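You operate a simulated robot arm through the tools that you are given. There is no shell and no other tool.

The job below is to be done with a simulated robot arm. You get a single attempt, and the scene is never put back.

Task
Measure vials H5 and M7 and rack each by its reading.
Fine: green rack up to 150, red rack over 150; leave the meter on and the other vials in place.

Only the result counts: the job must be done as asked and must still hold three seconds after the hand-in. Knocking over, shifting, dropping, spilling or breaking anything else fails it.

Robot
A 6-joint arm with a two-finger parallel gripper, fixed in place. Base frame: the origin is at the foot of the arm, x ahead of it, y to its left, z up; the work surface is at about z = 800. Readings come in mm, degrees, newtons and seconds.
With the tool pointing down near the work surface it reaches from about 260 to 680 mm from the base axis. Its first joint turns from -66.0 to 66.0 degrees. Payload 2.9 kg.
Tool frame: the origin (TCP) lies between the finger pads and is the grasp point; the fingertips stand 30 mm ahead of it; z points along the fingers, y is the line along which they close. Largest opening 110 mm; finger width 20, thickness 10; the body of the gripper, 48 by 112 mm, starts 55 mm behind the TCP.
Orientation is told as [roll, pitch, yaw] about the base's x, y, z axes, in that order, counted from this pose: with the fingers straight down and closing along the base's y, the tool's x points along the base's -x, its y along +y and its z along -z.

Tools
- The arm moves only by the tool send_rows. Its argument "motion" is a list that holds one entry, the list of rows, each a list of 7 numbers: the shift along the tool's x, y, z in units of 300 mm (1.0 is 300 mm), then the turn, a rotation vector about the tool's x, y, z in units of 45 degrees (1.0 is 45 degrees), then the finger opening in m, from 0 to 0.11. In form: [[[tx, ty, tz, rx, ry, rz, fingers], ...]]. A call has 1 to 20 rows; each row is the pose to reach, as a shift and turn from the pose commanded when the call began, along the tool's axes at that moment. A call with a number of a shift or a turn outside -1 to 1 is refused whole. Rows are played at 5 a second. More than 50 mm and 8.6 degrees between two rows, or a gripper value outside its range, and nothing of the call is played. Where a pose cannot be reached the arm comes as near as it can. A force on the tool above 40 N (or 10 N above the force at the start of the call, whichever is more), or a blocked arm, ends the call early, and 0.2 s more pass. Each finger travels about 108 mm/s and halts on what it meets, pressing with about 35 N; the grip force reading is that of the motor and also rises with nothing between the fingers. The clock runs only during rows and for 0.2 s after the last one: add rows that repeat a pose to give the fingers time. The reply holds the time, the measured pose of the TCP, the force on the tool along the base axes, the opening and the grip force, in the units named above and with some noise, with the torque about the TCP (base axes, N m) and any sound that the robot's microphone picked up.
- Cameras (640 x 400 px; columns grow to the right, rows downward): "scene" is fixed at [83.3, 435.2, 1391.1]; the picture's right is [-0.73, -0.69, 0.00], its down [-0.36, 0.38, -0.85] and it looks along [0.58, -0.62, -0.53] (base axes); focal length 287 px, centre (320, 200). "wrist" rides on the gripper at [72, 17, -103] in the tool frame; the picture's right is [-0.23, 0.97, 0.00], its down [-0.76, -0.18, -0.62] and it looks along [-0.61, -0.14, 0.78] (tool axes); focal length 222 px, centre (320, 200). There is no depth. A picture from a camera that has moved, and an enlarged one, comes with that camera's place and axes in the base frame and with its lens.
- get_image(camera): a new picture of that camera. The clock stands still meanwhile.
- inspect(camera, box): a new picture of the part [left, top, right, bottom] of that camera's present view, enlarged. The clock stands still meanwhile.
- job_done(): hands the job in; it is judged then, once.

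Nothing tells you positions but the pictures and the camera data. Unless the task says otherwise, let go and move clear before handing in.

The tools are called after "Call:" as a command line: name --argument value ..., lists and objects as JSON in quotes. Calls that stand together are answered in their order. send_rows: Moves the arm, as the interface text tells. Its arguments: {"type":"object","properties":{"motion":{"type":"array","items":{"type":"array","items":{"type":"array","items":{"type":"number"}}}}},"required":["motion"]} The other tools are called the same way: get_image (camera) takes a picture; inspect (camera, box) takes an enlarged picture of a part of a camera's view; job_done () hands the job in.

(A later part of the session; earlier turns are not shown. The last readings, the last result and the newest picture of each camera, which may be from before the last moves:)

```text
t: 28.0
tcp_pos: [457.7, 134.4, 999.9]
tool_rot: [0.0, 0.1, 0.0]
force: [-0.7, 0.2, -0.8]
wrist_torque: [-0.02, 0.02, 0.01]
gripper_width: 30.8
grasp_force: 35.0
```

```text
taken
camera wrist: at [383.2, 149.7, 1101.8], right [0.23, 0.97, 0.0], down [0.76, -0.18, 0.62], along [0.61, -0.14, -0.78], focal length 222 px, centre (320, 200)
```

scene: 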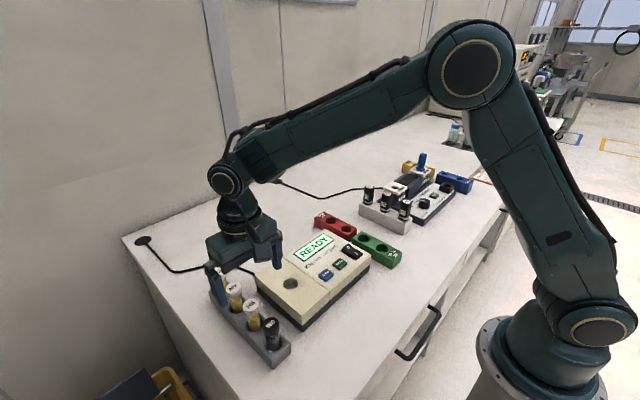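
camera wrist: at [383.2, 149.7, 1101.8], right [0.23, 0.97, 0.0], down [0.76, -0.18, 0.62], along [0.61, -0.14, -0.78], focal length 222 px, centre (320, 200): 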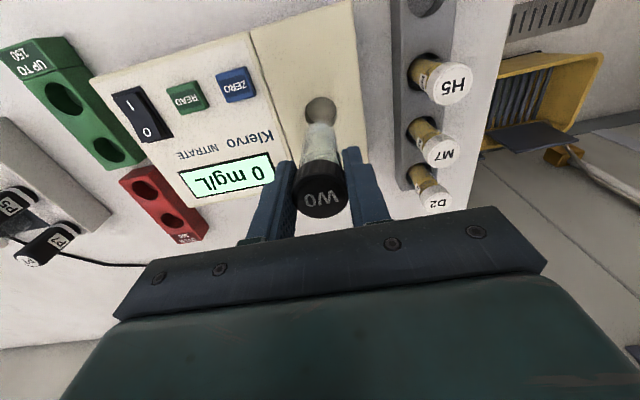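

W0 is lifted and the display still reads 0 mg/L. I'll carry it back over its slot.

Call:
send_rows --motion '[[[0.0403, 0.0636, 0, 0, 0, 0, 0.02], [0.0807, 0.1271, 0, 0, 0, 0, 0.02], [0.121, 0.1907, 0, 0, 0, 0, 0.02], [0.1613, 0.2542, 0, 0, 0, 0, 0.02], [0.2017, 0.3178, 0, 0, 0, 0, 0.02], [0.242, 0.3813, 0, 0, 0, 0, 0.02], [0.242, 0.3813, 0, 0, 0, 0, 0.02]]]'

Call:
inspect --camera "wrist" --box '[256, 70, 384, 220]'

Call:
inspect --camera "scene" --box '[200, 230, 330, 370]'

```text
t: 29.6
tcp_pos: [383.0, 249.0, 999.5]
tool_rot: [0.0, 0.0, 0.1]
force: [0.0, -0.1, -0.1]
wrist_torque: [-0.03, 0.02, 0.01]
gripper_width: 30.8
grasp_force: 35.3
```

```text
2.67 times, centred on (320, 145) of wrist
camera zoom: at [309.0, 264.8, 1101.8], right [0.23, 0.97, 0.0], down [0.76, -0.18, 0.62], along [0.61, -0.14, -0.78], focal length 592 px, centre (320, 347)
```

zoom: 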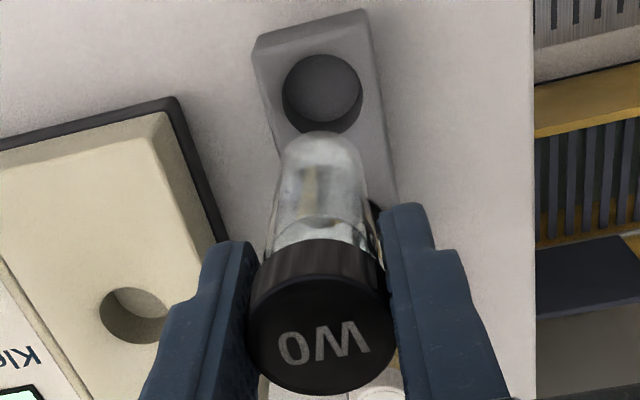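

```text
2.86 times, centred on (265, 300) of scene
camera zoom: at [83.2, 435.2, 1391.1], right [-0.73, -0.69, 0.0], down [-0.36, 0.38, -0.85], along [0.58, -0.62, -0.53], focal length 819 px, centre (477, -86)
```

zoom: 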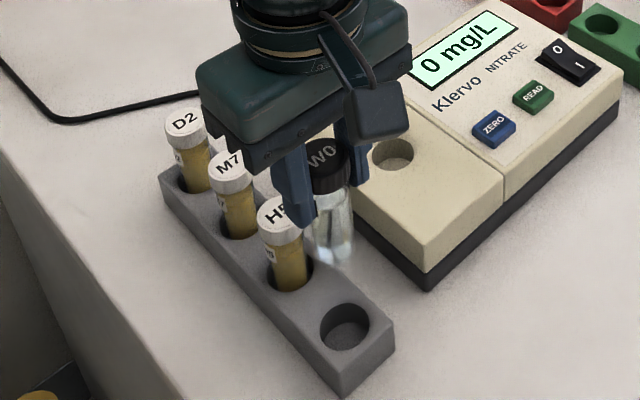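

The slot looks about 1.5 mm further in +x than the vial. I'll apply that and lower until the vial is just above the slot.

Call:
send_rows --motion '[[[-0.005, 0, 0.05, 0, 0, 0, 0.02], [-0.005, 0, 0.11, 0, 0, 0, 0.02], [-0.005, 0, 0.17, 0, 0, 0, 0.02], [-0.005, 0, 0.23, 0, 0, 0, 0.02], [-0.005, 0, 0.275, 0, 0, 0, 0.02], [-0.005, 0, 0.275, 0, 0, 0, 0.02]]]'

Call:
inspect --camera "wrist" --box '[256, 100, 384, 220]'

Call:
inspect --camera "scene" --box '[220, 280, 316, 370]'

```text
t: 31.0
tcp_pos: [384.2, 248.7, 917.4]
tool_rot: [-0.1, 0.0, 0.0]
force: [-0.3, -1.1, -0.6]
wrist_torque: [0.02, 0.01, -0.02]
gripper_width: 30.8
grasp_force: 35.3
```

```text
3.33 times, centred on (320, 160) of wrist
camera zoom: at [310.9, 264.2, 1018.9], right [0.23, 0.97, 0.0], down [0.76, -0.18, 0.62], along [0.61, -0.14, -0.78], focal length 740 px, centre (320, 333)
```

zoom: 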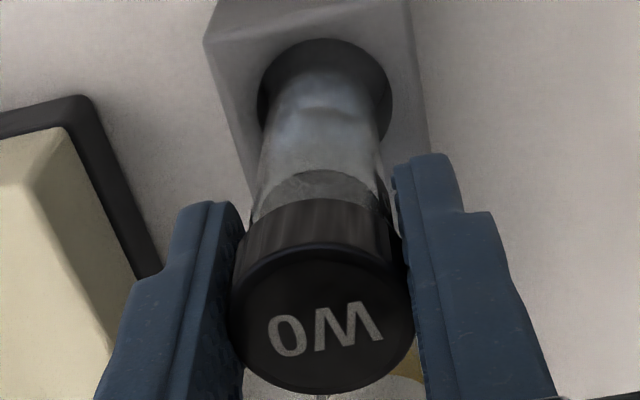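

```text
4.44 times, centred on (268, 325) of scene
camera zoom: at [83.3, 435.2, 1391.1], right [-0.73, -0.69, 0.0], down [-0.36, 0.38, -0.85], along [0.58, -0.62, -0.53], focal length 1274 px, centre (551, -356)
```

zoom: 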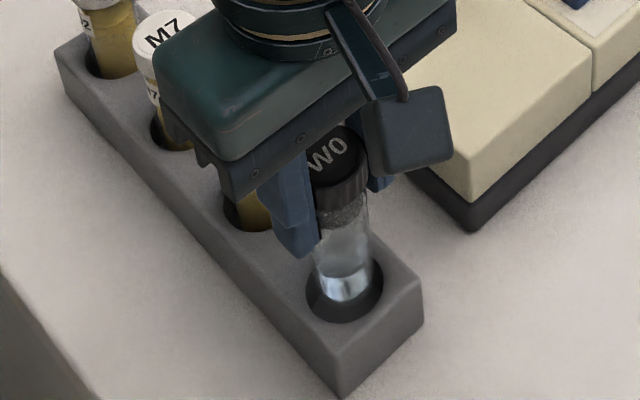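

I want a tighter look at the vial bottom against the slot rim before inserting.

Call:
inspect --camera "scene" --box '[266, 305, 314, 365]'

Call:
inspect --camera "wrist" --box '[280, 100, 360, 160]'

```text
6.67 times, centred on (290, 335) of scene
camera zoom: at [83.3, 435.2, 1391.1], right [-0.73, -0.69, 0.0], down [-0.36, 0.38, -0.85], along [0.58, -0.62, -0.53], focal length 1911 px, centre (520, -700)
```

zoom: 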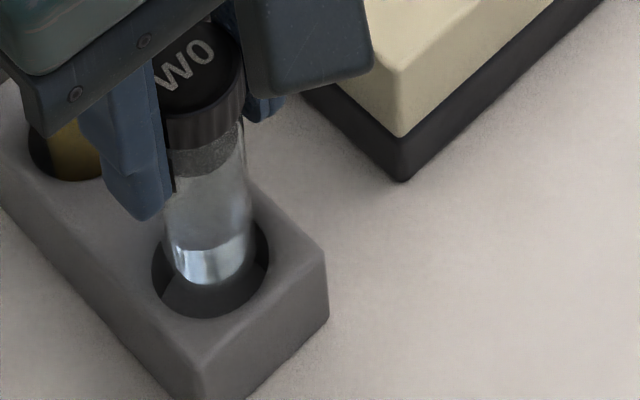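

```text
6.67 times, centred on (320, 130) of wrist
camera zoom: at [310.9, 264.2, 1018.9], right [0.23, 0.97, 0.0], down [0.76, -0.18, 0.62], along [0.61, -0.14, -0.78], focal length 1481 px, centre (320, 667)
```

zoom: 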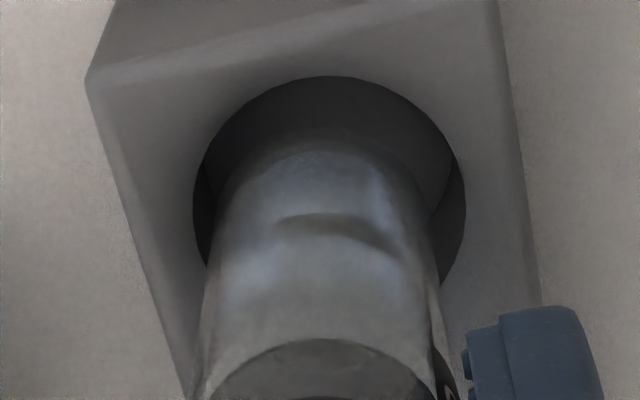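

The rack top appears to be at z≈831, which puts the vial about 3 mm too far in +x. Going back to my original grip position fixes that. I'll shift by -2.8 mm in x and +1 mm in y, then lower slowly.

Call:
send_rows --motion '[[[0.005, 0.0017, 0, 0, 0, 0, 0.02], [0.0093, 0.0033, 0, 0, 0, 0, 0.02], [0.0093, 0.0033, 0.01, 0, 0, 0, 0.02], [0.0093, 0.0033, 0.02, 0, 0, 0, 0.02], [0.0093, 0.0033, 0.03, 0, 0, 0, 0.02], [0.0093, 0.0033, 0.03, 0, 0, 0, 0.02]]]'

Call:
inspect --camera "scene" --box '[266, 305, 314, 365]'

Call:
inspect --camera "wrist" --box '[280, 100, 360, 160]'

```text
t: 32.4
tcp_pos: [382.0, 250.8, 908.8]
tool_rot: [0.1, 0.0, 0.0]
force: [-0.1, 0.2, -0.6]
wrist_torque: [0.01, 0.02, 0.03]
gripper_width: 30.8
grasp_force: 35.1
```

```text
6.67 times, centred on (290, 335) of scene
camera zoom: at [83.3, 435.2, 1391.1], right [-0.73, -0.69, 0.0], down [-0.36, 0.38, -0.85], along [0.58, -0.62, -0.53], focal length 1911 px, centre (520, -700)
```

zoom: 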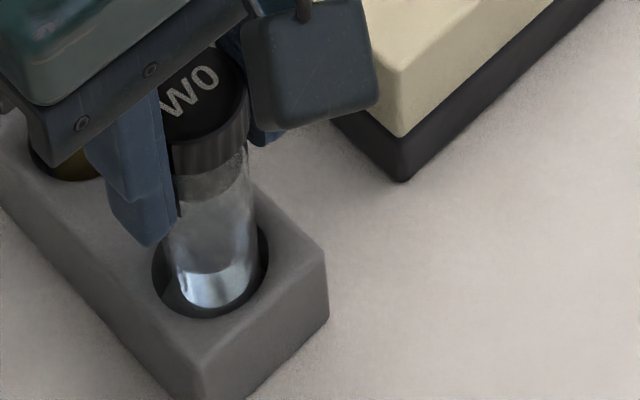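

```text
6.67 times, centred on (320, 130) of wrist
camera zoom: at [308.7, 265.1, 1010.6], right [0.23, 0.97, 0.0], down [0.76, -0.18, 0.62], along [0.61, -0.14, -0.78], focal length 1481 px, centre (320, 667)
```

zoom: 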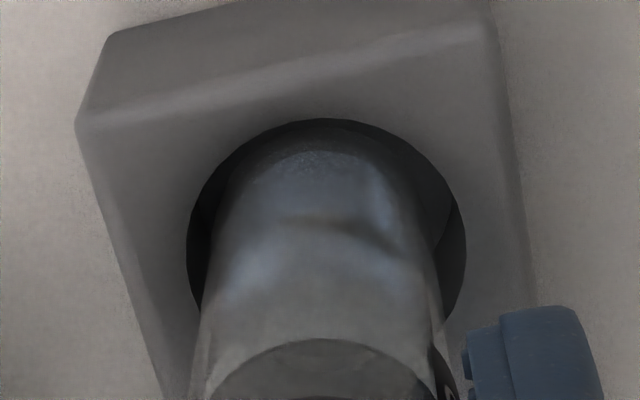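

The vial has entered the slot with no force on it. I'll keep lowering toward the original resting height of z≈889.5.

Call:
send_rows --motion '[[[0, 0, 0.01, 0, 0, 0, 0.02], [0, 0, 0.02, 0, 0, 0, 0.02], [0, 0, 0.03, 0, 0, 0, 0.02], [0, 0, 0.04, 0, 0, 0, 0.02], [0, 0, 0.05, 0, 0, 0, 0.02], [0, 0, 0.055, 0, 0, 0, 0.02], [0, 0, 0.055, 0, 0, 0, 0.02]]]'

```text
t: 34.0
tcp_pos: [382.4, 250.6, 892.4]
tool_rot: [0.0, -0.1, 0.0]
force: [0.5, 0.4, -1.1]
wrist_torque: [0.01, -0.01, 0.0]
gripper_width: 30.6
grasp_force: 35.4
```

Call:
send_rows --motion '[[[0, 0, 0.0033, 0, 0, 0, 0.02], [0, 0, 0.0067, 0, 0, 0, 0.02], [0, 0, 0.0083, 0, 0, 0, 0.02], [0, 0, 0.0083, 0, 0, 0, 0.02]]]'

```text
t: 35.0
tcp_pos: [382.5, 250.4, 890.6]
tool_rot: [0.2, -0.1, 0.0]
force: [-5.7, -2.2, 24.6]
wrist_torque: [-0.14, 0.44, 0.02]
gripper_width: 30.6
grasp_force: 34.7
```

The vial is touching the slot floor. I'll relieve the push, open and rise.

Call:
send_rows --motion '[[[0, 0, -0.005, 0, 0, 0, 0.02], [0, 0, -0.005, 0, 0, 0, 0.02], [0, 0, -0.005, 0, 0, 0, 0.04], [0, 0, -0.005, 0, 0, 0, 0.06], [0, 0, -0.005, 0, 0, 0, 0.06], [0, 0, -0.03, 0, 0, 0, 0.06], [0, 0, -0.1, 0, 0, 0, 0.06], [0, 0, -0.18, 0, 0, 0, 0.06], [0, 0, -0.25, 0, 0, 0, 0.06], [0, 0, -0.25, 0, 0, 0, 0.06]]]'

Call:
get_image --camera "wrist"

Call:
inspect --camera "scene" --box '[200, 230, 330, 370]'

```text
t: 37.2
tcp_pos: [381.0, 250.7, 963.8]
tool_rot: [0.1, -0.1, 0.1]
force: [0.5, 0.0, -0.6]
wrist_torque: [-0.01, -0.02, 0.03]
gripper_width: 59.9
grasp_force: 0.0
```

```text
taken
camera wrist: at [308.6, 265.2, 1066.5], right [0.23, 0.97, 0.0], down [0.76, -0.18, 0.62], along [0.61, -0.14, -0.78], focal length 222 px, centre (320, 200)
```

wrist: 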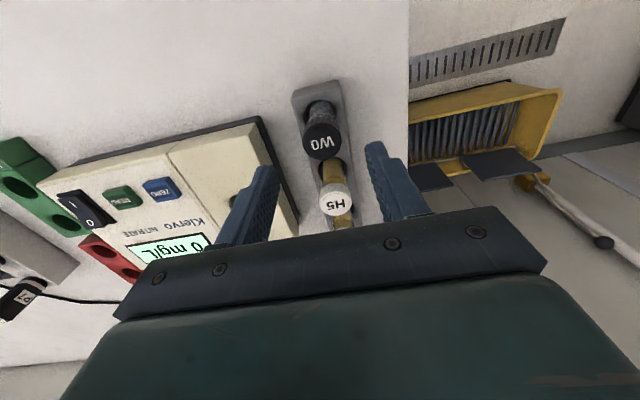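

```text
2.86 times, centred on (265, 300) of scene
camera zoom: at [83.3, 435.1, 1391.1], right [-0.73, -0.69, 0.0], down [-0.36, 0.38, -0.85], along [0.58, -0.62, -0.53], focal length 819 px, centre (477, -86)
```

zoom: 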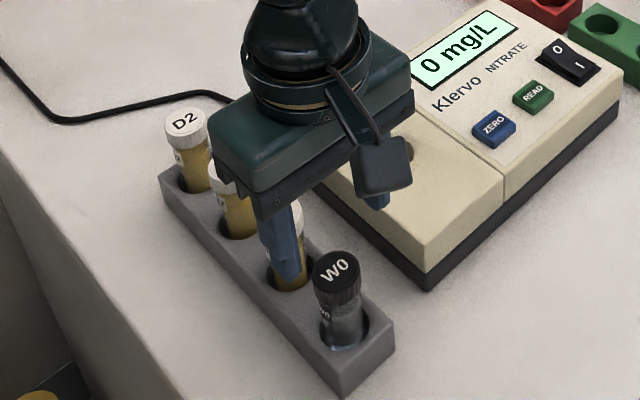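

W0 is back in its slot and the display still shows 0 mg/L. Next I'll move above H5 at about (448, 249).

Call:
send_rows --motion '[[[-0.0546, 0, 0, 0, 0, 0, 0.06], [-0.1092, 0, 0, 0, 0, 0, 0.06], [-0.1638, 0, 0, 0, 0, 0, 0.06], [-0.2183, -0.002, 0, 0, 0, 0, 0.06], [-0.2183, -0.002, 0, 0, 0, 0, 0.06]]]'

Call:
get_image --camera "wrist"

Call:
inspect --camera "wrist" --box '[256, 90, 384, 170]'

```text
t: 38.4
tcp_pos: [447.4, 249.0, 964.2]
tool_rot: [0.0, 0.0, 0.0]
force: [-0.2, 0.0, 0.4]
wrist_torque: [0.01, -0.03, -0.01]
gripper_width: 60.1
grasp_force: 0.0
```

```text
taken
camera wrist: at [373.8, 265.0, 1066.9], right [0.23, 0.97, 0.0], down [0.76, -0.18, 0.62], along [0.61, -0.14, -0.78], focal length 222 px, centre (320, 200)
```

wrist: 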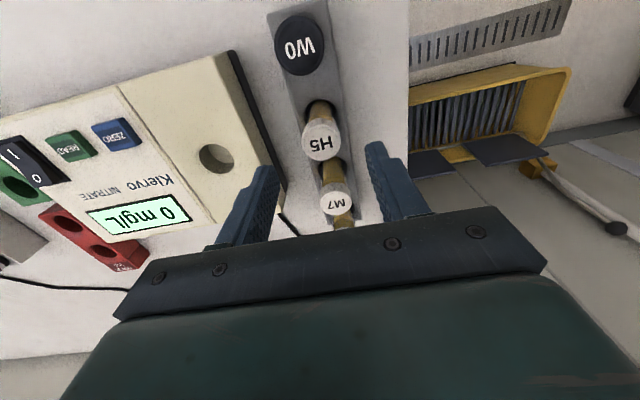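

```text
5.00 times, centred on (320, 130) of wrist
camera zoom: at [373.8, 265.0, 1066.9], right [0.23, 0.97, 0.0], down [0.76, -0.18, 0.62], along [0.61, -0.14, -0.78], focal length 1111 px, centre (320, 550)
```

zoom: 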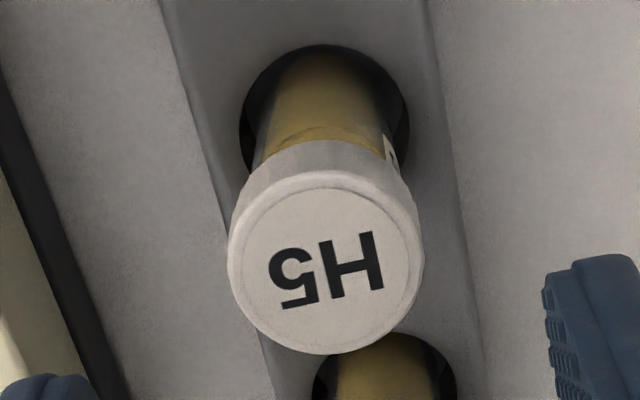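

H5 is nearly centred and needs +1.5 mm in x. I'll descend and grip its cap.

Call:
send_rows --motion '[[[-0.005, 0, 0.05, 0, 0, 0, 0.06], [-0.005, 0, 0.1, 0, 0, 0, 0.06], [-0.005, 0, 0.15, 0, 0, 0, 0.06], [-0.005, 0, 0.2, 0, 0, 0, 0.06], [-0.005, 0, 0.248, 0, 0, 0, 0.06], [-0.005, 0, 0.248, 0, 0, 0, 0.06]]]'

Call:
get_image --camera "wrist"

```text
t: 39.8
tcp_pos: [451.0, 249.4, 889.8]
tool_rot: [0.0, 0.0, -0.1]
force: [0.2, -0.5, 0.0]
wrist_torque: [0.02, 0.02, 0.01]
gripper_width: 60.3
grasp_force: 0.1
```

```text
taken
camera wrist: at [376.1, 265.3, 993.1], right [0.23, 0.97, 0.0], down [0.76, -0.18, 0.62], along [0.61, -0.14, -0.78], focal length 222 px, centre (320, 200)
```

wrist: 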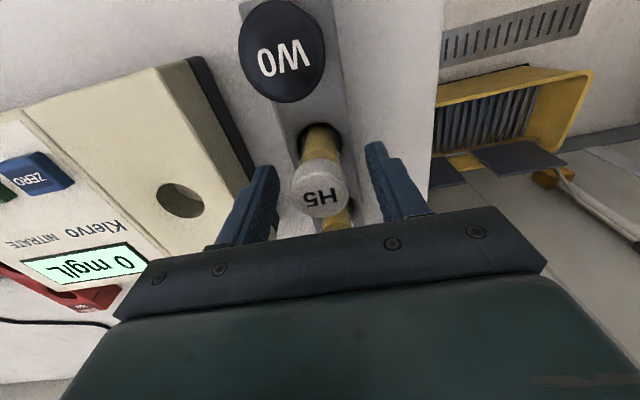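

The fingers straddle H5 evenly. I'll close and lift.

Call:
send_rows --motion '[[[0, 0, 0, 0, 0, 0, 0.045], [0, 0, 0, 0, 0, 0, 0.03], [0, 0, 0, 0, 0, 0, 0.02], [0, 0, 0, 0, 0, 0, 0.02], [0, 0, -0.03, 0, 0, 0, 0.02], [0, 0, -0.08, 0, 0, 0, 0.02], [0, 0, -0.14, 0, 0, 0, 0.02], [0, 0, -0.2, 0, 0, 0, 0.02], [0, 0, -0.26, 0, 0, 0, 0.02], [0, 0, -0.32, 0, 0, 0, 0.02], [0, 0, -0.37, 0, 0, 0, 0.02], [0, 0, -0.37, 0, 0, 0, 0.02]]]'

Call:
get_image --camera "wrist"

Call:
inspect --camera "scene" --box '[200, 230, 330, 370]'

```text
t: 42.4
tcp_pos: [448.1, 249.3, 1001.7]
tool_rot: [0.0, 0.0, 0.0]
force: [-0.1, 0.3, 0.5]
wrist_torque: [0.02, -0.03, 0.02]
gripper_width: 30.6
grasp_force: 34.6
```

```text
taken
camera wrist: at [374.9, 264.2, 1103.6], right [0.23, 0.97, 0.0], down [0.76, -0.18, 0.62], along [0.61, -0.14, -0.78], focal length 222 px, centre (320, 200)
```

wrist: 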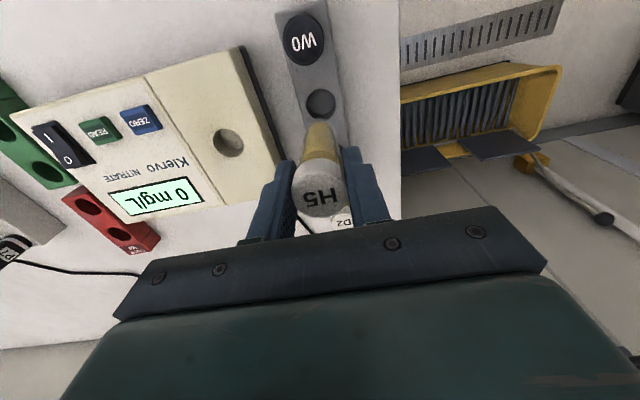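

```text
2.86 times, centred on (265, 300) of scene
camera zoom: at [83.3, 435.2, 1391.1], right [-0.73, -0.69, 0.0], down [-0.36, 0.38, -0.85], along [0.58, -0.62, -0.53], focal length 819 px, centre (477, -86)
```

zoom: 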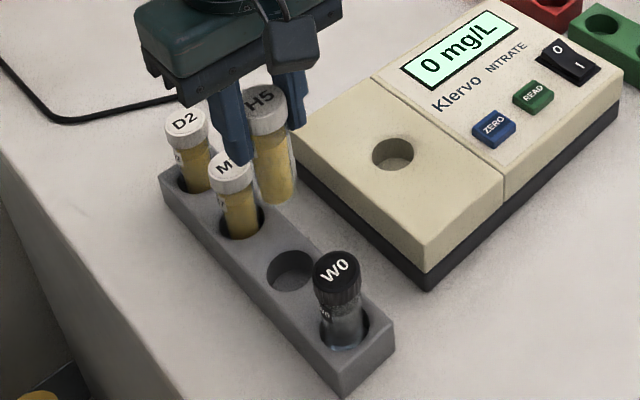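

H5 is held and lifted. I'll carry it to the verified well position and stop just above the hole.

Call:
send_rows --motion '[[[-0.0046, -0.0765, 0, 0, 0, 0, 0.02], [-0.0092, -0.1531, 0, 0, 0, 0, 0.02], [-0.0138, -0.2296, 0, 0, 0, 0, 0.02], [-0.0184, -0.3062, 0, 0, 0, 0, 0.02], [-0.023, -0.3827, 0, 0, 0, 0, 0.02], [-0.023, -0.3827, 0, 0, 0, 0, 0.02], [-0.023, -0.3827, 0.05, 0, 0, 0, 0.02], [-0.023, -0.3827, 0.1, 0, 0, 0, 0.02], [-0.023, -0.3827, 0.15, 0, 0, 0, 0.02], [-0.023, -0.3827, 0.18, 0, 0, 0, 0.02], [-0.023, -0.3827, 0.18, 0, 0, 0, 0.02]]]'

Call:
inspect --camera "scene" --box '[260, 230, 340, 310]'

Call:
inspect --camera "wrist" --box '[256, 110, 384, 220]'

```text
t: 44.8
tcp_pos: [455.7, 133.9, 946.7]
tool_rot: [0.0, -0.1, -0.1]
force: [-0.1, -0.6, -1.0]
wrist_torque: [0.0, -0.01, -0.01]
gripper_width: 30.4
grasp_force: 34.7
```

```text
5.00 times, centred on (300, 270) of scene
camera zoom: at [83.3, 435.2, 1391.1], right [-0.73, -0.69, 0.0], down [-0.36, 0.38, -0.85], along [0.58, -0.62, -0.53], focal length 1434 px, centre (420, -150)
```

zoom: 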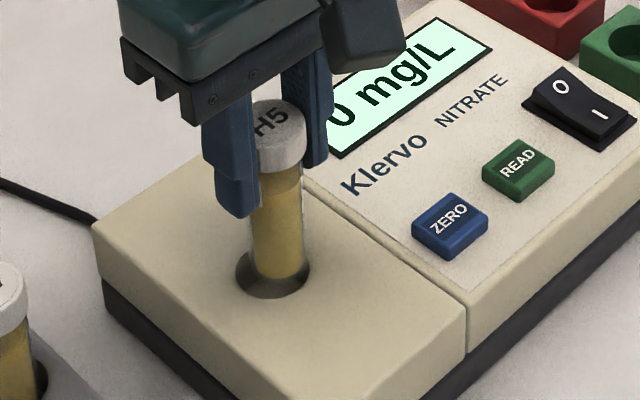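

```text
3.64 times, centred on (320, 165) of wrist
camera zoom: at [382.3, 149.1, 1048.7], right [0.23, 0.97, 0.0], down [0.76, -0.18, 0.62], along [0.61, -0.14, -0.78], focal length 808 px, centre (320, 327)
```

zoom: 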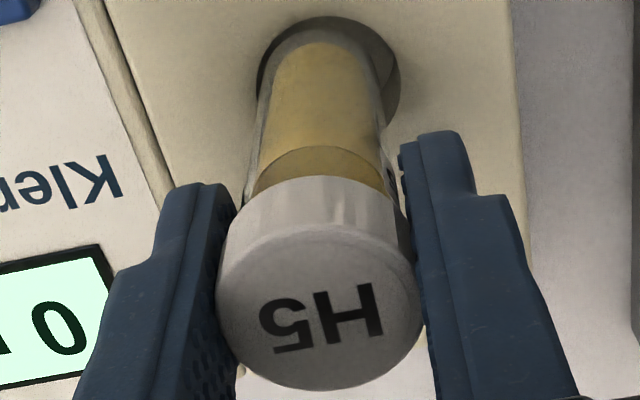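

H5 needs about +1.9 mm in y and +1 mm in x. I'll correct that and lower it into the well.

Call:
send_rows --motion '[[[-0.0033, 0.0063, 0, 0, 0, 0, 0.02], [-0.0033, 0.0063, 0.0133, 0, 0, 0, 0.02], [-0.0033, 0.0063, 0.0267, 0, 0, 0, 0.02], [-0.0033, 0.0063, 0.04, 0, 0, 0, 0.02], [-0.0033, 0.0063, 0.0533, 0, 0, 0, 0.02], [-0.0033, 0.0063, 0.0667, 0, 0, 0, 0.02], [-0.0033, 0.0063, 0.08, 0, 0, 0, 0.02], [-0.0033, 0.0063, 0.09, 0, 0, 0, 0.02], [-0.0033, 0.0063, 0.09, 0, 0, 0, 0.02]]]'

Call:
inspect --camera "scene" --box '[260, 230, 340, 310]'

```text
t: 46.8
tcp_pos: [457.1, 136.9, 919.6]
tool_rot: [0.0, 0.1, 0.0]
force: [0.4, -0.5, -0.4]
wrist_torque: [-0.01, 0.01, 0.0]
gripper_width: 30.6
grasp_force: 35.7
```

```text
5.00 times, centred on (300, 270) of scene
camera zoom: at [83.3, 435.2, 1391.1], right [-0.73, -0.69, 0.0], down [-0.36, 0.38, -0.85], along [0.58, -0.62, -0.53], focal length 1434 px, centre (420, -150)
```

zoom: 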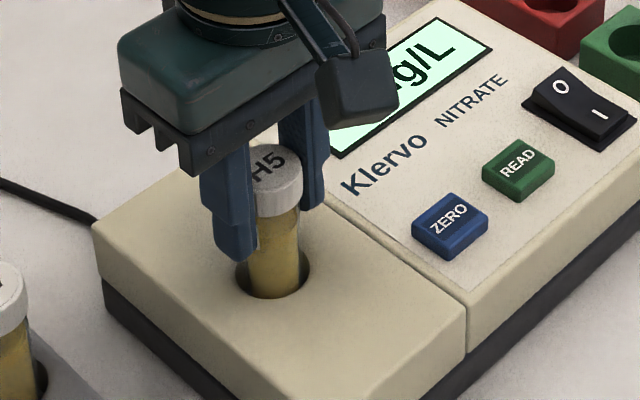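

It's inside the well with no contact yet. I'll go down the last few mm slowly.

Call:
send_rows --motion '[[[0, 0, 0.0033, 0, 0, 0, 0.02], [0, 0, 0.0067, 0, 0, 0, 0.02], [0, 0, 0.01, 0, 0, 0, 0.02], [0, 0, 0.0133, 0, 0, 0, 0.02], [0, 0, 0.0133, 0, 0, 0, 0.02]]]'

```text
t: 48.0
tcp_pos: [456.9, 136.1, 916.7]
tool_rot: [0.0, 0.0, 0.0]
force: [-1.7, -0.2, 6.2]
wrist_torque: [0.0, 0.14, 0.0]
gripper_width: 30.5
grasp_force: 34.5
```

H5 is seated with light contact. I'll release, rise, and move over the READ button at about (410.5, 7.5) while closing the fingers.

Call:
send_rows --motion '[[[0, 0, -0.002, 0, 0, 0, 0.02], [0, 0, -0.002, 0, 0, 0, 0.04], [0, 0, -0.002, 0, 0, 0, 0.06], [0, 0, -0.002, 0, 0, 0, 0.06], [0, 0, -0.06, 0, 0, 0, 0.06], [0, 0, -0.14, 0, 0, 0, 0.06], [0, 0, -0.22, 0, 0, 0, 0.06], [0, 0, -0.29, 0, 0, 0, 0.06], [0.0263, -0.0716, -0.29, 0, 0, 0, 0.05], [0.0527, -0.1432, -0.29, 0, 0, 0, 0.04], [0.079, -0.2149, -0.29, 0, 0, 0, 0.02], [0.1053, -0.2865, -0.29, 0, 0, 0, 0.0], [0.1317, -0.3581, -0.29, 0, 0, 0, 0.0], [0.158, -0.4297, -0.29, 0, 0, 0, 0.0], [0.158, -0.4297, -0.29, 0, 0, 0, 0.0]]]'

Call:
get_image --camera "wrist"

Call:
inspect --camera "scene" --box '[240, 210, 400, 310]'

```text
t: 51.2
tcp_pos: [409.6, 6.5, 1002.3]
tool_rot: [0.0, 0.0, 0.0]
force: [1.2, 0.2, 0.5]
wrist_torque: [-0.02, 0.02, 0.01]
gripper_width: 0.2
grasp_force: 35.3
```

```text
taken
camera wrist: at [336.3, 22.6, 1104.2], right [0.23, 0.97, 0.0], down [0.76, -0.18, 0.62], along [0.61, -0.14, -0.78], focal length 222 px, centre (320, 200)
```

wrist: 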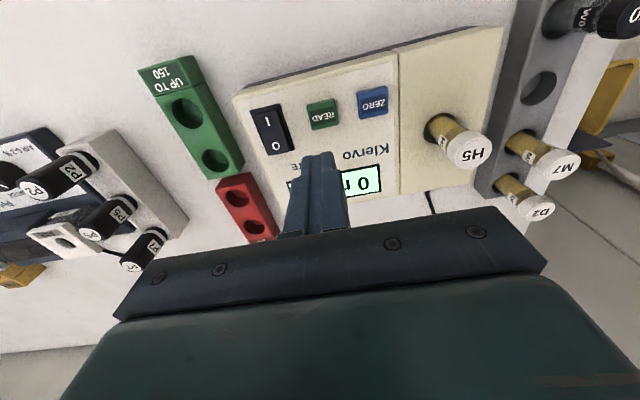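

```text
4.00 times, centred on (320, 260) of scene
camera zoom: at [83.3, 435.1, 1391.1], right [-0.73, -0.69, 0.0], down [-0.36, 0.38, -0.85], along [0.58, -0.62, -0.53], focal length 1147 px, centre (320, -40)
```

zoom: 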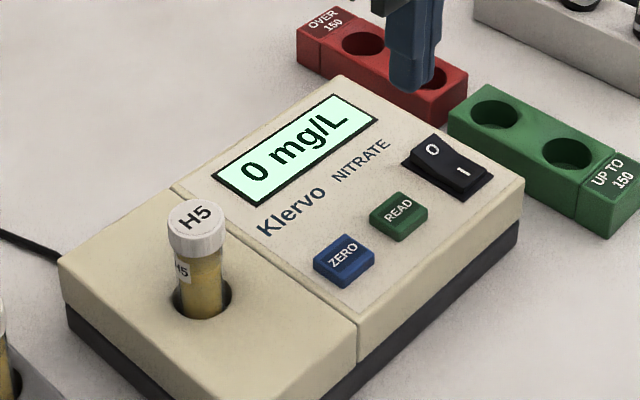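

The pusher is over READ. I'll descend and press it the same way as ZERO.

Call:
send_rows --motion '[[[0, 0.002, 0.06, 0, 0, 0, 0.0], [0, 0.002, 0.12, 0, 0, 0, 0.0], [0, 0.002, 0.18, 0, 0, 0, 0.0], [0, 0.002, 0.24, 0, 0, 0, 0.0], [0, 0.002, 0.29, 0, 0, 0, 0.0], [0, 0.002, 0.31, 0, 0, 0, 0.0], [0, 0.002, 0.325, 0, 0, 0, 0.0], [0, 0.002, 0.335, 0, 0, 0, 0.0], [0, 0.002, 0.343, 0, 0, 0, 0.0], [0, 0.002, 0.348, 0, 0, 0, 0.0], [0, 0.002, 0.348, 0, 0, 0, 0.0]]]'

Call:
inspect --camera "scene" --box '[240, 210, 400, 310]'

```text
t: 53.6
tcp_pos: [409.9, 8.6, 899.4]
tool_rot: [0.1, 0.0, 0.0]
force: [-0.9, -0.5, 1.1]
wrist_torque: [-0.04, 0.04, 0.0]
gripper_width: 0.1
grasp_force: 34.8
heard: click
```

```text
4.00 times, centred on (320, 260) of scene
camera zoom: at [83.2, 435.1, 1391.1], right [-0.73, -0.69, 0.0], down [-0.36, 0.38, -0.85], along [0.58, -0.62, -0.53], focal length 1147 px, centre (320, -40)
```

zoom: 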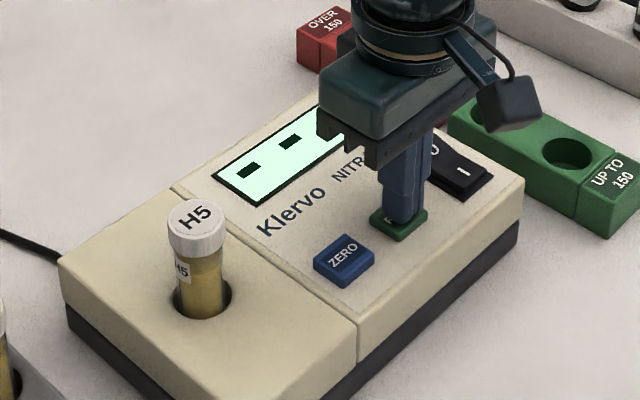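

The READ button clicked and the display shows dashes while it measures. I'll rise clear and wait for the value.

Call:
send_rows --motion '[[[0, 0, -0.05, 0, 0, 0, 0.0], [0, 0, -0.15, 0, 0, 0, 0.0], [0, 0, -0.25, 0, 0, 0, 0.0], [0, 0, -0.345, 0, 0, 0, 0.0], [0, 0, -0.345, 0, 0, 0, 0.0], [0, 0, -0.345, 0, 0, 0, 0.0], [0, 0, -0.345, 0, 0, 0, 0.0], [0, 0, -0.345, 0, 0, 0, 0.0], [0, 0, -0.345, 0, 0, 0, 0.0], [0, 0, -0.345, 0, 0, 0, 0.0]]]'

Call:
inspect --camera "scene" --box '[240, 210, 400, 310]'

```text
t: 55.8
tcp_pos: [410.1, 11.6, 1003.5]
tool_rot: [0.0, 0.0, 0.0]
force: [0.7, 0.7, 0.1]
wrist_torque: [-0.01, 0.02, 0.02]
gripper_width: 0.1
grasp_force: 35.8
```

```text
4.00 times, centred on (320, 260) of scene
camera zoom: at [83.3, 435.2, 1391.1], right [-0.73, -0.69, 0.0], down [-0.36, 0.38, -0.85], along [0.58, -0.62, -0.53], focal length 1147 px, centre (320, -40)
```

zoom: 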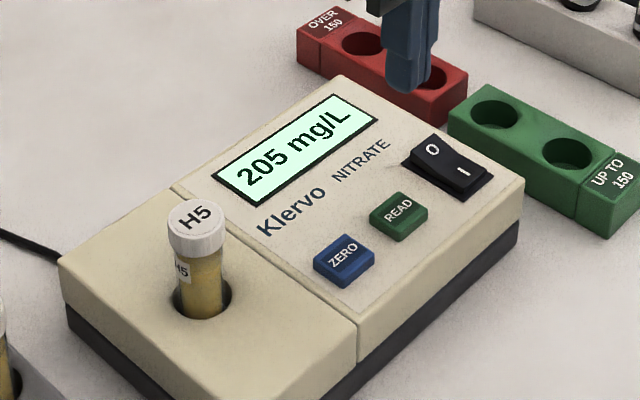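

Call:
inspect --camera "scene" --box '[285, 225, 349, 265]'

Call:
get_image --camera "wrist"

```text
10.00 times, centred on (317, 245) of scene
camera zoom: at [83.3, 435.2, 1391.1], right [-0.73, -0.69, 0.0], down [-0.36, 0.38, -0.85], along [0.58, -0.62, -0.53], focal length 2867 px, centre (350, -250)
```

zoom: 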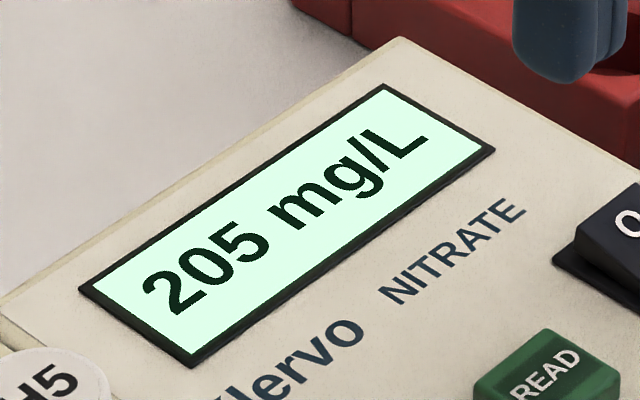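

```text
taken
camera wrist: at [336.7, 25.7, 1105.6], right [0.23, 0.97, 0.0], down [0.76, -0.18, 0.62], along [0.61, -0.14, -0.78], focal length 222 px, centre (320, 200)
```

wrist: 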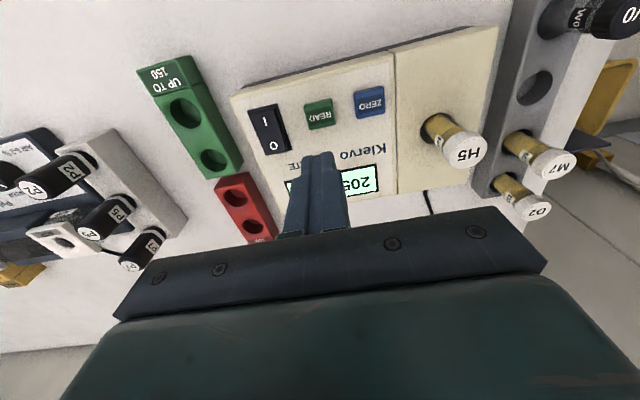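

H5 reads 205 mg/L, so it goes in the red rack. I'll move back above H5 with the fingers open and check centring before descending.

Call:
send_rows --motion '[[[-0.0263, 0.0713, 0, 0, 0, 0, 0.01], [-0.0527, 0.1426, 0, 0, 0, 0, 0.03], [-0.079, 0.2138, 0, 0, 0, 0, 0.05], [-0.1053, 0.2851, 0, 0, 0, 0, 0.06], [-0.1317, 0.3564, 0, 0, 0, 0, 0.06], [-0.158, 0.4277, 0, 0, 0, 0, 0.06], [-0.158, 0.4277, 0, 0, 0, 0, 0.06], [-0.158, 0.4277, 0.1, 0, 0, 0, 0.06], [-0.158, 0.4277, 0.1, 0, 0, 0, 0.06]]]'

Call:
get_image --camera "wrist"

```text
t: 57.8
tcp_pos: [457.6, 137.5, 970.2]
tool_rot: [0.0, 0.0, -0.1]
force: [0.7, -0.4, 0.2]
wrist_torque: [0.02, 0.01, -0.02]
gripper_width: 60.0
grasp_force: 0.1
```

```text
taken
camera wrist: at [384.8, 151.7, 1073.7], right [0.23, 0.97, 0.0], down [0.76, -0.18, 0.62], along [0.61, -0.14, -0.78], focal length 222 px, centre (320, 200)
```

wrist: 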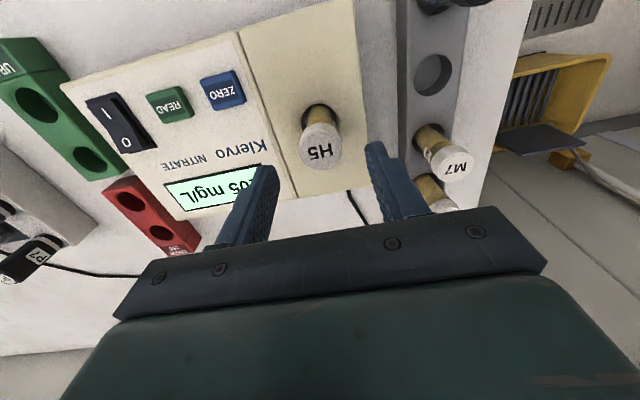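

H5 is centred in view. I'll descend, grip, and lift it out.

Call:
send_rows --motion '[[[0, 0, 0.06, 0, 0, 0, 0.06], [0, 0, 0.12, 0, 0, 0, 0.06], [0, 0, 0.16, 0, 0, 0, 0.06], [0, 0, 0.178, 0, 0, 0, 0.06], [0, 0, 0.178, 0, 0, 0, 0.06], [0, 0, 0.178, 0, 0, 0, 0.045], [0, 0, 0.178, 0, 0, 0, 0.03], [0, 0, 0.178, 0, 0, 0, 0.02], [0, 0, 0.178, 0, 0, 0, 0.02]]]'

Call:
get_image --camera "wrist"

```text
t: 59.8
tcp_pos: [457.3, 136.8, 918.1]
tool_rot: [0.0, 0.0, 0.0]
force: [0.2, 0.5, 0.1]
wrist_torque: [0.02, 0.01, -0.01]
gripper_width: 30.7
grasp_force: 35.1
```

```text
taken
camera wrist: at [384.0, 152.1, 1020.8], right [0.23, 0.97, 0.0], down [0.76, -0.18, 0.62], along [0.61, -0.14, -0.78], focal length 222 px, centre (320, 200)
```

wrist: 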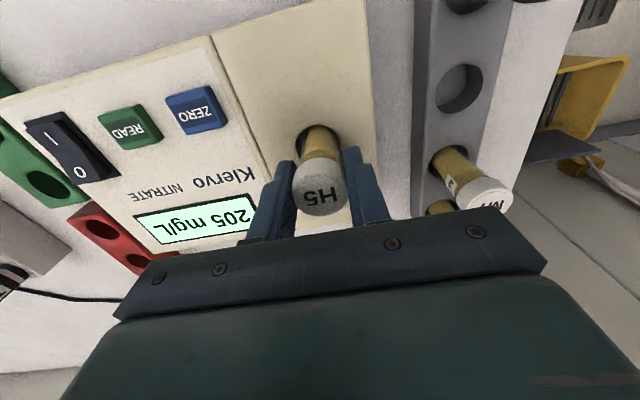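

H5 is gripped. I'll lift it 100 mm and carry it over the meter to above the near red slot, estimated at (513, -150).

Call:
send_rows --motion '[[[0, 0, -0.05, 0, 0, 0, 0.02], [0, 0, -0.12, 0, 0, 0, 0.02], [0, 0, -0.2, 0, 0, 0, 0.02], [0, 0, -0.28, 0, 0, 0, 0.02], [0, 0, -0.333, 0, 0, 0, 0.02], [-0.0156, -0.0798, -0.333, 0, 0, 0, 0.02], [-0.0312, -0.1595, -0.333, 0, 0, 0, 0.02], [-0.0468, -0.2393, -0.333, 0, 0, 0, 0.02], [-0.0623, -0.319, -0.333, 0, 0, 0, 0.02], [-0.0779, -0.3988, -0.333, 0, 0, 0, 0.02], [-0.0935, -0.4785, -0.333, 0, 0, 0, 0.02], [-0.1091, -0.5583, -0.333, 0, 0, 0, 0.02], [-0.1247, -0.638, -0.333, 0, 0, 0, 0.02], [-0.1403, -0.7178, -0.333, 0, 0, 0, 0.02], [-0.1558, -0.7975, -0.333, 0, 0, 0, 0.02], [-0.1714, -0.8773, -0.333, 0, 0, 0, 0.02], [-0.187, -0.957, -0.333, 0, 0, 0, 0.02], [-0.187, -0.957, -0.333, 0, 0, 0, 0.02]]]'

Call:
get_image --camera "wrist"

Call:
inspect --camera "scene" --box '[290, 170, 418, 270]'

```text
t: 63.6
tcp_pos: [513.6, -151.5, 1019.9]
tool_rot: [0.0, 0.0, 0.1]
force: [0.3, -0.8, -1.6]
wrist_torque: [-0.01, -0.01, 0.03]
gripper_width: 30.7
grasp_force: 35.0
```

```text
taken
camera wrist: at [440.0, -135.8, 1122.2], right [0.23, 0.97, 0.0], down [0.76, -0.18, 0.62], along [0.61, -0.14, -0.78], focal length 222 px, centre (320, 200)
```

wrist: 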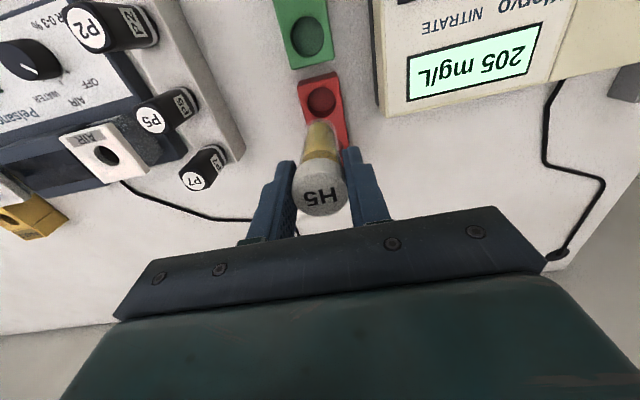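

```text
4.00 times, centred on (354, 220) of scene
camera zoom: at [83.3, 435.1, 1391.1], right [-0.73, -0.69, 0.0], down [-0.36, 0.38, -0.85], along [0.58, -0.62, -0.53], focal length 1147 px, centre (184, 120)
```

zoom: 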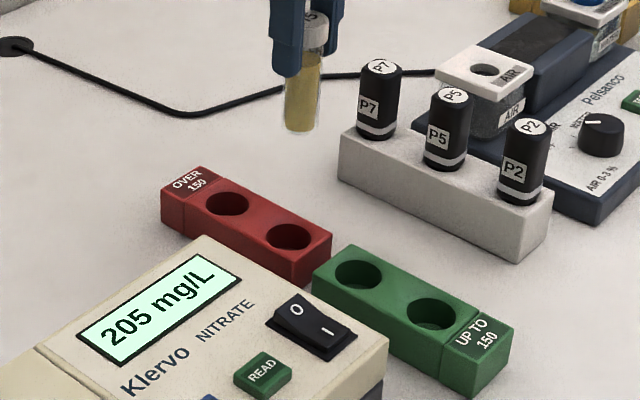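

The near red slot is visible just ahead of the vial in the wrist view. I'll zoom in to measure the offset.

Call:
inspect --camera "wrist" --box '[272, 60, 368, 160]'

Call:
inspect --camera "scene" --box '[326, 205, 382, 245]'

```text
4.00 times, centred on (320, 110) of wrist
camera zoom: at [440.0, -135.8, 1122.2], right [0.23, 0.97, 0.0], down [0.76, -0.18, 0.62], along [0.61, -0.14, -0.78], focal length 888 px, centre (320, 560)
```

zoom: 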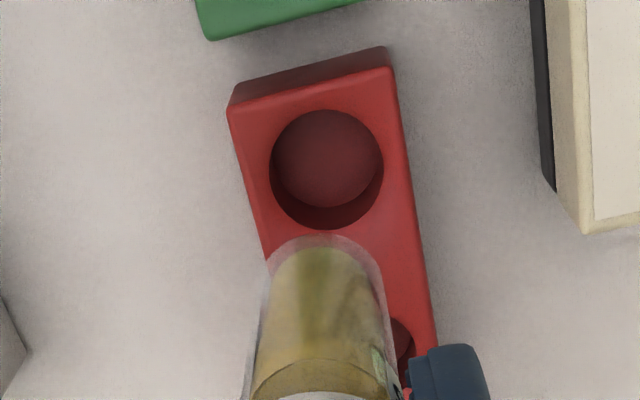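

```text
10.00 times, centred on (354, 225) of scene
camera zoom: at [83.3, 435.1, 1391.1], right [-0.73, -0.69, 0.0], down [-0.36, 0.38, -0.85], along [0.58, -0.62, -0.53], focal length 2867 px, centre (-20, -50)
```

zoom: 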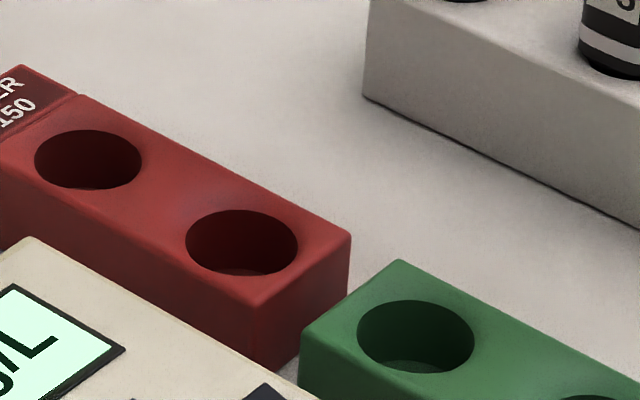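

The near red slot measures about (517, -152). I'll shift +3 mm in x and lower to just above the slot.

Call:
send_rows --motion '[[[-0.01, 0.001, 0, 0, 0, 0, 0.02], [-0.01, 0.001, 0.07, 0, 0, 0, 0.02], [-0.01, 0.001, 0.14, 0, 0, 0, 0.02], [-0.01, 0.001, 0.21, 0, 0, 0, 0.02], [-0.01, 0.001, 0.28, 0, 0, 0, 0.02], [-0.01, 0.001, 0.325, 0, 0, 0, 0.02], [-0.01, 0.001, 0.325, 0, 0, 0, 0.02]]]'

Call:
inspect --camera "wrist" --box '[272, 90, 368, 190]'

Call:
inspect --camera "scene" --box '[318, 200, 382, 250]'

```text
t: 65.2
tcp_pos: [516.3, -150.3, 920.7]
tool_rot: [0.0, 0.0, -0.1]
force: [-0.9, 0.3, -0.1]
wrist_torque: [0.01, 0.03, 0.01]
gripper_width: 30.8
grasp_force: 35.3
```

```text
4.00 times, centred on (320, 140) of wrist
camera zoom: at [442.7, -134.4, 1023.5], right [0.23, 0.97, 0.0], down [0.76, -0.18, 0.62], along [0.61, -0.14, -0.78], focal length 888 px, centre (320, 440)
```

zoom: 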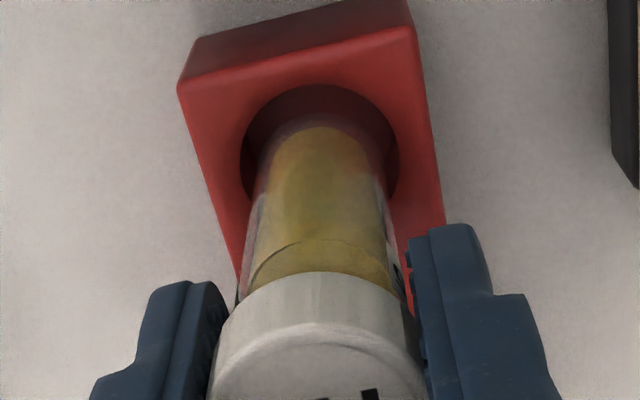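

```text
8.00 times, centred on (350, 225) of scene
camera zoom: at [83.3, 435.2, 1391.1], right [-0.73, -0.69, 0.0], down [-0.36, 0.38, -0.85], along [0.58, -0.62, -0.53], focal length 2294 px, centre (80, 0)
```

zoom: 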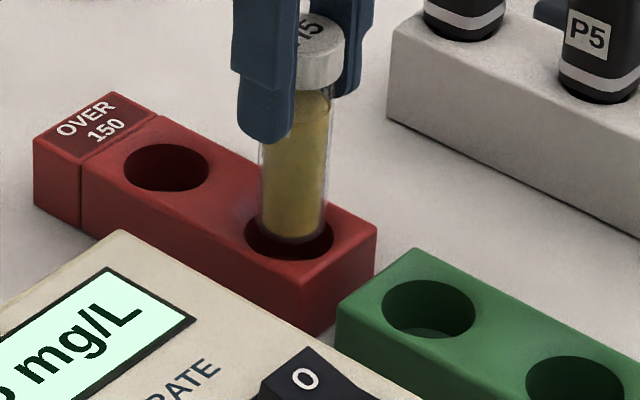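

The vial is well aligned over the near red slot. I'll lower it in.

Call:
send_rows --motion '[[[0.002, 0, 0.01, 0, 0, 0, 0.02], [0.002, 0, 0.02, 0, 0, 0, 0.02], [0.002, 0, 0.03, 0, 0, 0, 0.02], [0.002, 0, 0.04, 0, 0, 0, 0.02], [0.002, 0, 0.05, 0, 0, 0, 0.02], [0.002, 0, 0.06, 0, 0, 0, 0.02], [0.002, 0, 0.07, 0, 0, 0, 0.02], [0.002, 0, 0.08, 0, 0, 0, 0.02], [0.002, 0, 0.08, 0, 0, 0, 0.02]]]'

Call:
inspect --camera "scene" --box '[318, 200, 382, 250]'

```text
t: 67.2
tcp_pos: [514.9, -152.2, 897.7]
tool_rot: [0.0, 0.0, 0.0]
force: [0.7, -0.6, -0.3]
wrist_torque: [0.0, 0.02, -0.04]
gripper_width: 30.8
grasp_force: 34.6
```

```text
8.00 times, centred on (350, 225) of scene
camera zoom: at [83.3, 435.2, 1391.1], right [-0.73, -0.69, 0.0], down [-0.36, 0.38, -0.85], along [0.58, -0.62, -0.53], focal length 2294 px, centre (80, 0)
```

zoom: 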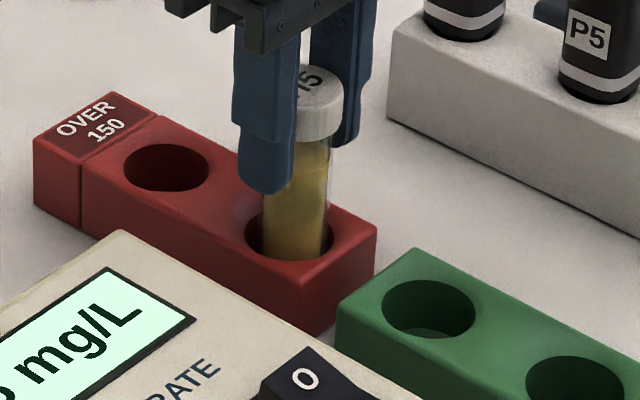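

It's in the slot. I'll lower the last few mm slowly until contact.

Call:
send_rows --motion '[[[0, 0, 0.0067, 0, 0, 0, 0.02], [0, 0, 0.0133, 0, 0, 0, 0.02], [0, 0, 0.0183, 0, 0, 0, 0.02], [0, 0, 0.0217, 0, 0, 0, 0.02], [0, 0, 0.0217, 0, 0, 0, 0.02]]]'

```text
t: 68.4
tcp_pos: [516.0, -149.8, 892.9]
tool_rot: [0.0, -0.2, 0.0]
force: [-3.2, -2.1, 16.1]
wrist_torque: [-0.2, 0.26, -0.04]
gripper_width: 30.7
grasp_force: 34.3
```

The vial is in contact at 16 N on the slot floor. I'll release and rise.

Call:
send_rows --motion '[[[0, 0, -0.003, 0, 0, 0, 0.02], [0, 0, -0.003, 0, 0, 0, 0.04], [0, 0, -0.003, 0, 0, 0, 0.06], [0, 0, -0.003, 0, 0, 0, 0.06], [0, 0, -0.03, 0, 0, 0, 0.06], [0, 0, -0.1, 0, 0, 0, 0.06], [0, 0, -0.18, 0, 0, 0, 0.06], [0, 0, -0.26, 0, 0, 0, 0.06], [0, 0, -0.34, 0, 0, 0, 0.06], [0, 0, -0.34, 0, 0, 0, 0.06]]]'

Call:
get_image --camera "wrist"

Call:
inspect --camera "scene" --box '[300, 190, 428, 270]'

```text
t: 70.6
tcp_pos: [515.8, -149.6, 991.9]
tool_rot: [0.0, 0.0, 0.0]
force: [-0.2, 0.7, -0.2]
wrist_torque: [0.01, -0.01, 0.0]
gripper_width: 59.8
grasp_force: 0.0
```

```text
taken
camera wrist: at [442.6, -133.7, 1094.8], right [0.23, 0.97, 0.0], down [0.76, -0.18, 0.62], along [0.61, -0.14, -0.78], focal length 222 px, centre (320, 200)
```

wrist: 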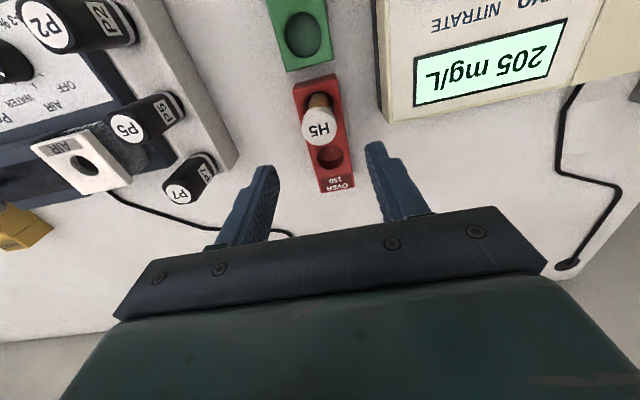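

```text
5.00 times, centred on (364, 230) of scene
camera zoom: at [83.3, 435.2, 1391.1], right [-0.73, -0.69, 0.0], down [-0.36, 0.38, -0.85], along [0.58, -0.62, -0.53], focal length 1434 px, centre (100, 50)
```

zoom: 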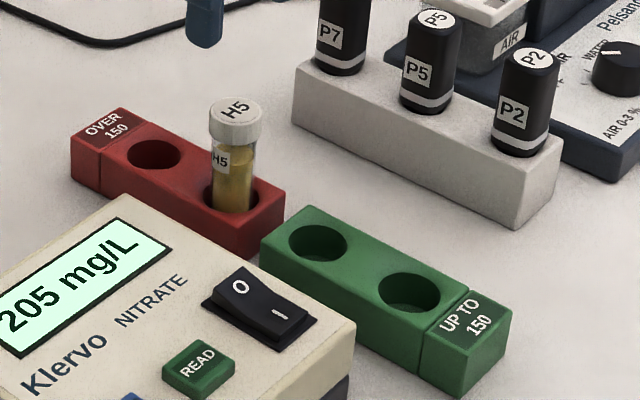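

H5 stands upright in the red rack. M7 should be near (514, 249), so I'll move back across over the meter in two stages.

Call:
send_rows --motion '[[[0, 0.1, 0, 0, 0, 0, 0.06], [0, 0.2, 0, 0, 0, 0, 0.06], [0, 0.3, 0, 0, 0, 0, 0.06], [0, 0.4, 0, 0, 0, 0, 0.06], [0, 0.5, 0, 0, 0, 0, 0.06], [0, 0.6, 0, 0, 0, 0, 0.06], [0, 0.7, 0, 0, 0, 0, 0.06], [0, 0.8, 0, 0, 0, 0, 0.06], [0, 0.9, 0, 0, 0, 0, 0.06], [0, 0.97, 0, 0, 0, 0, 0.06], [0, 0.97, 0, 0, 0, 0, 0.06]]]'

Call:
send_rows --motion '[[[0, 0.09, 0, 0, 0, 0, 0.06], [0, 0.18, 0, 0, 0, 0, 0.06], [0, 0.27, 0, 0, 0, 0, 0.06], [0.003, 0.36, 0, 0, 0, 0, 0.06], [0.003, 0.36, 0.05, 0, 0, 0, 0.06], [0.003, 0.36, 0.093, 0, 0, 0, 0.06], [0.003, 0.36, 0.093, 0, 0, 0, 0.06]]]'

Call:
get_image --camera "wrist"

Call:
inspect --camera "wrist" --box '[256, 90, 384, 170]'

```text
t: 73.0
tcp_pos: [514.2, 140.9, 992.4]
tool_rot: [-0.1, 0.0, 0.0]
force: [-0.1, 0.0, 0.2]
wrist_torque: [0.01, 0.01, 0.02]
gripper_width: 60.0
grasp_force: 0.0
```

```text
t: 74.6
tcp_pos: [516.2, 248.2, 964.8]
tool_rot: [0.0, 0.1, 0.0]
force: [-0.1, -0.6, 0.1]
wrist_torque: [0.01, 0.0, 0.0]
gripper_width: 60.3
grasp_force: 0.0
```

```text
taken
camera wrist: at [441.9, 263.4, 1067.0], right [0.23, 0.97, 0.0], down [0.76, -0.18, 0.62], along [0.61, -0.14, -0.78], focal length 222 px, centre (320, 200)
```

wrist: 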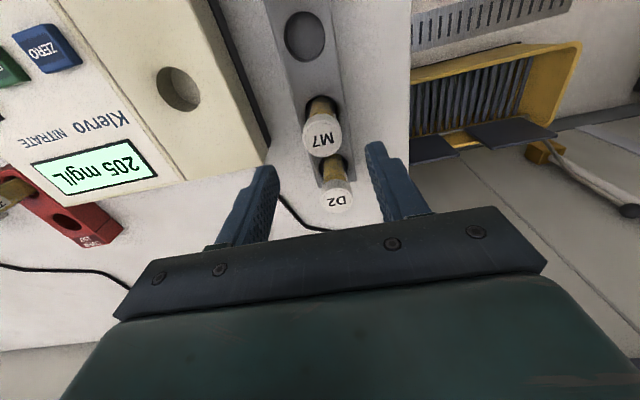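

```text
5.00 times, centred on (320, 130) of wrist
camera zoom: at [441.9, 263.4, 1067.0], right [0.23, 0.97, 0.0], down [0.76, -0.18, 0.62], along [0.61, -0.14, -0.78], focal length 1111 px, centre (320, 550)
```

zoom: 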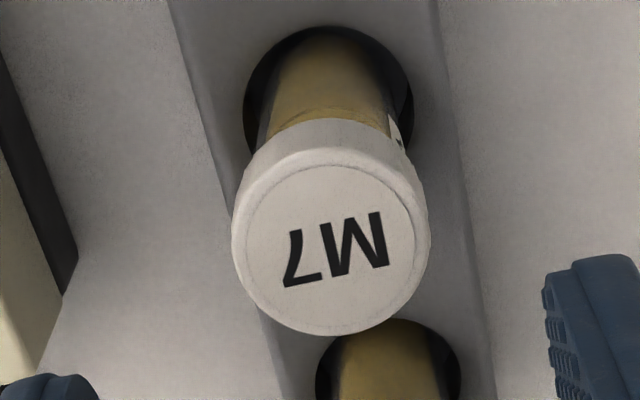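

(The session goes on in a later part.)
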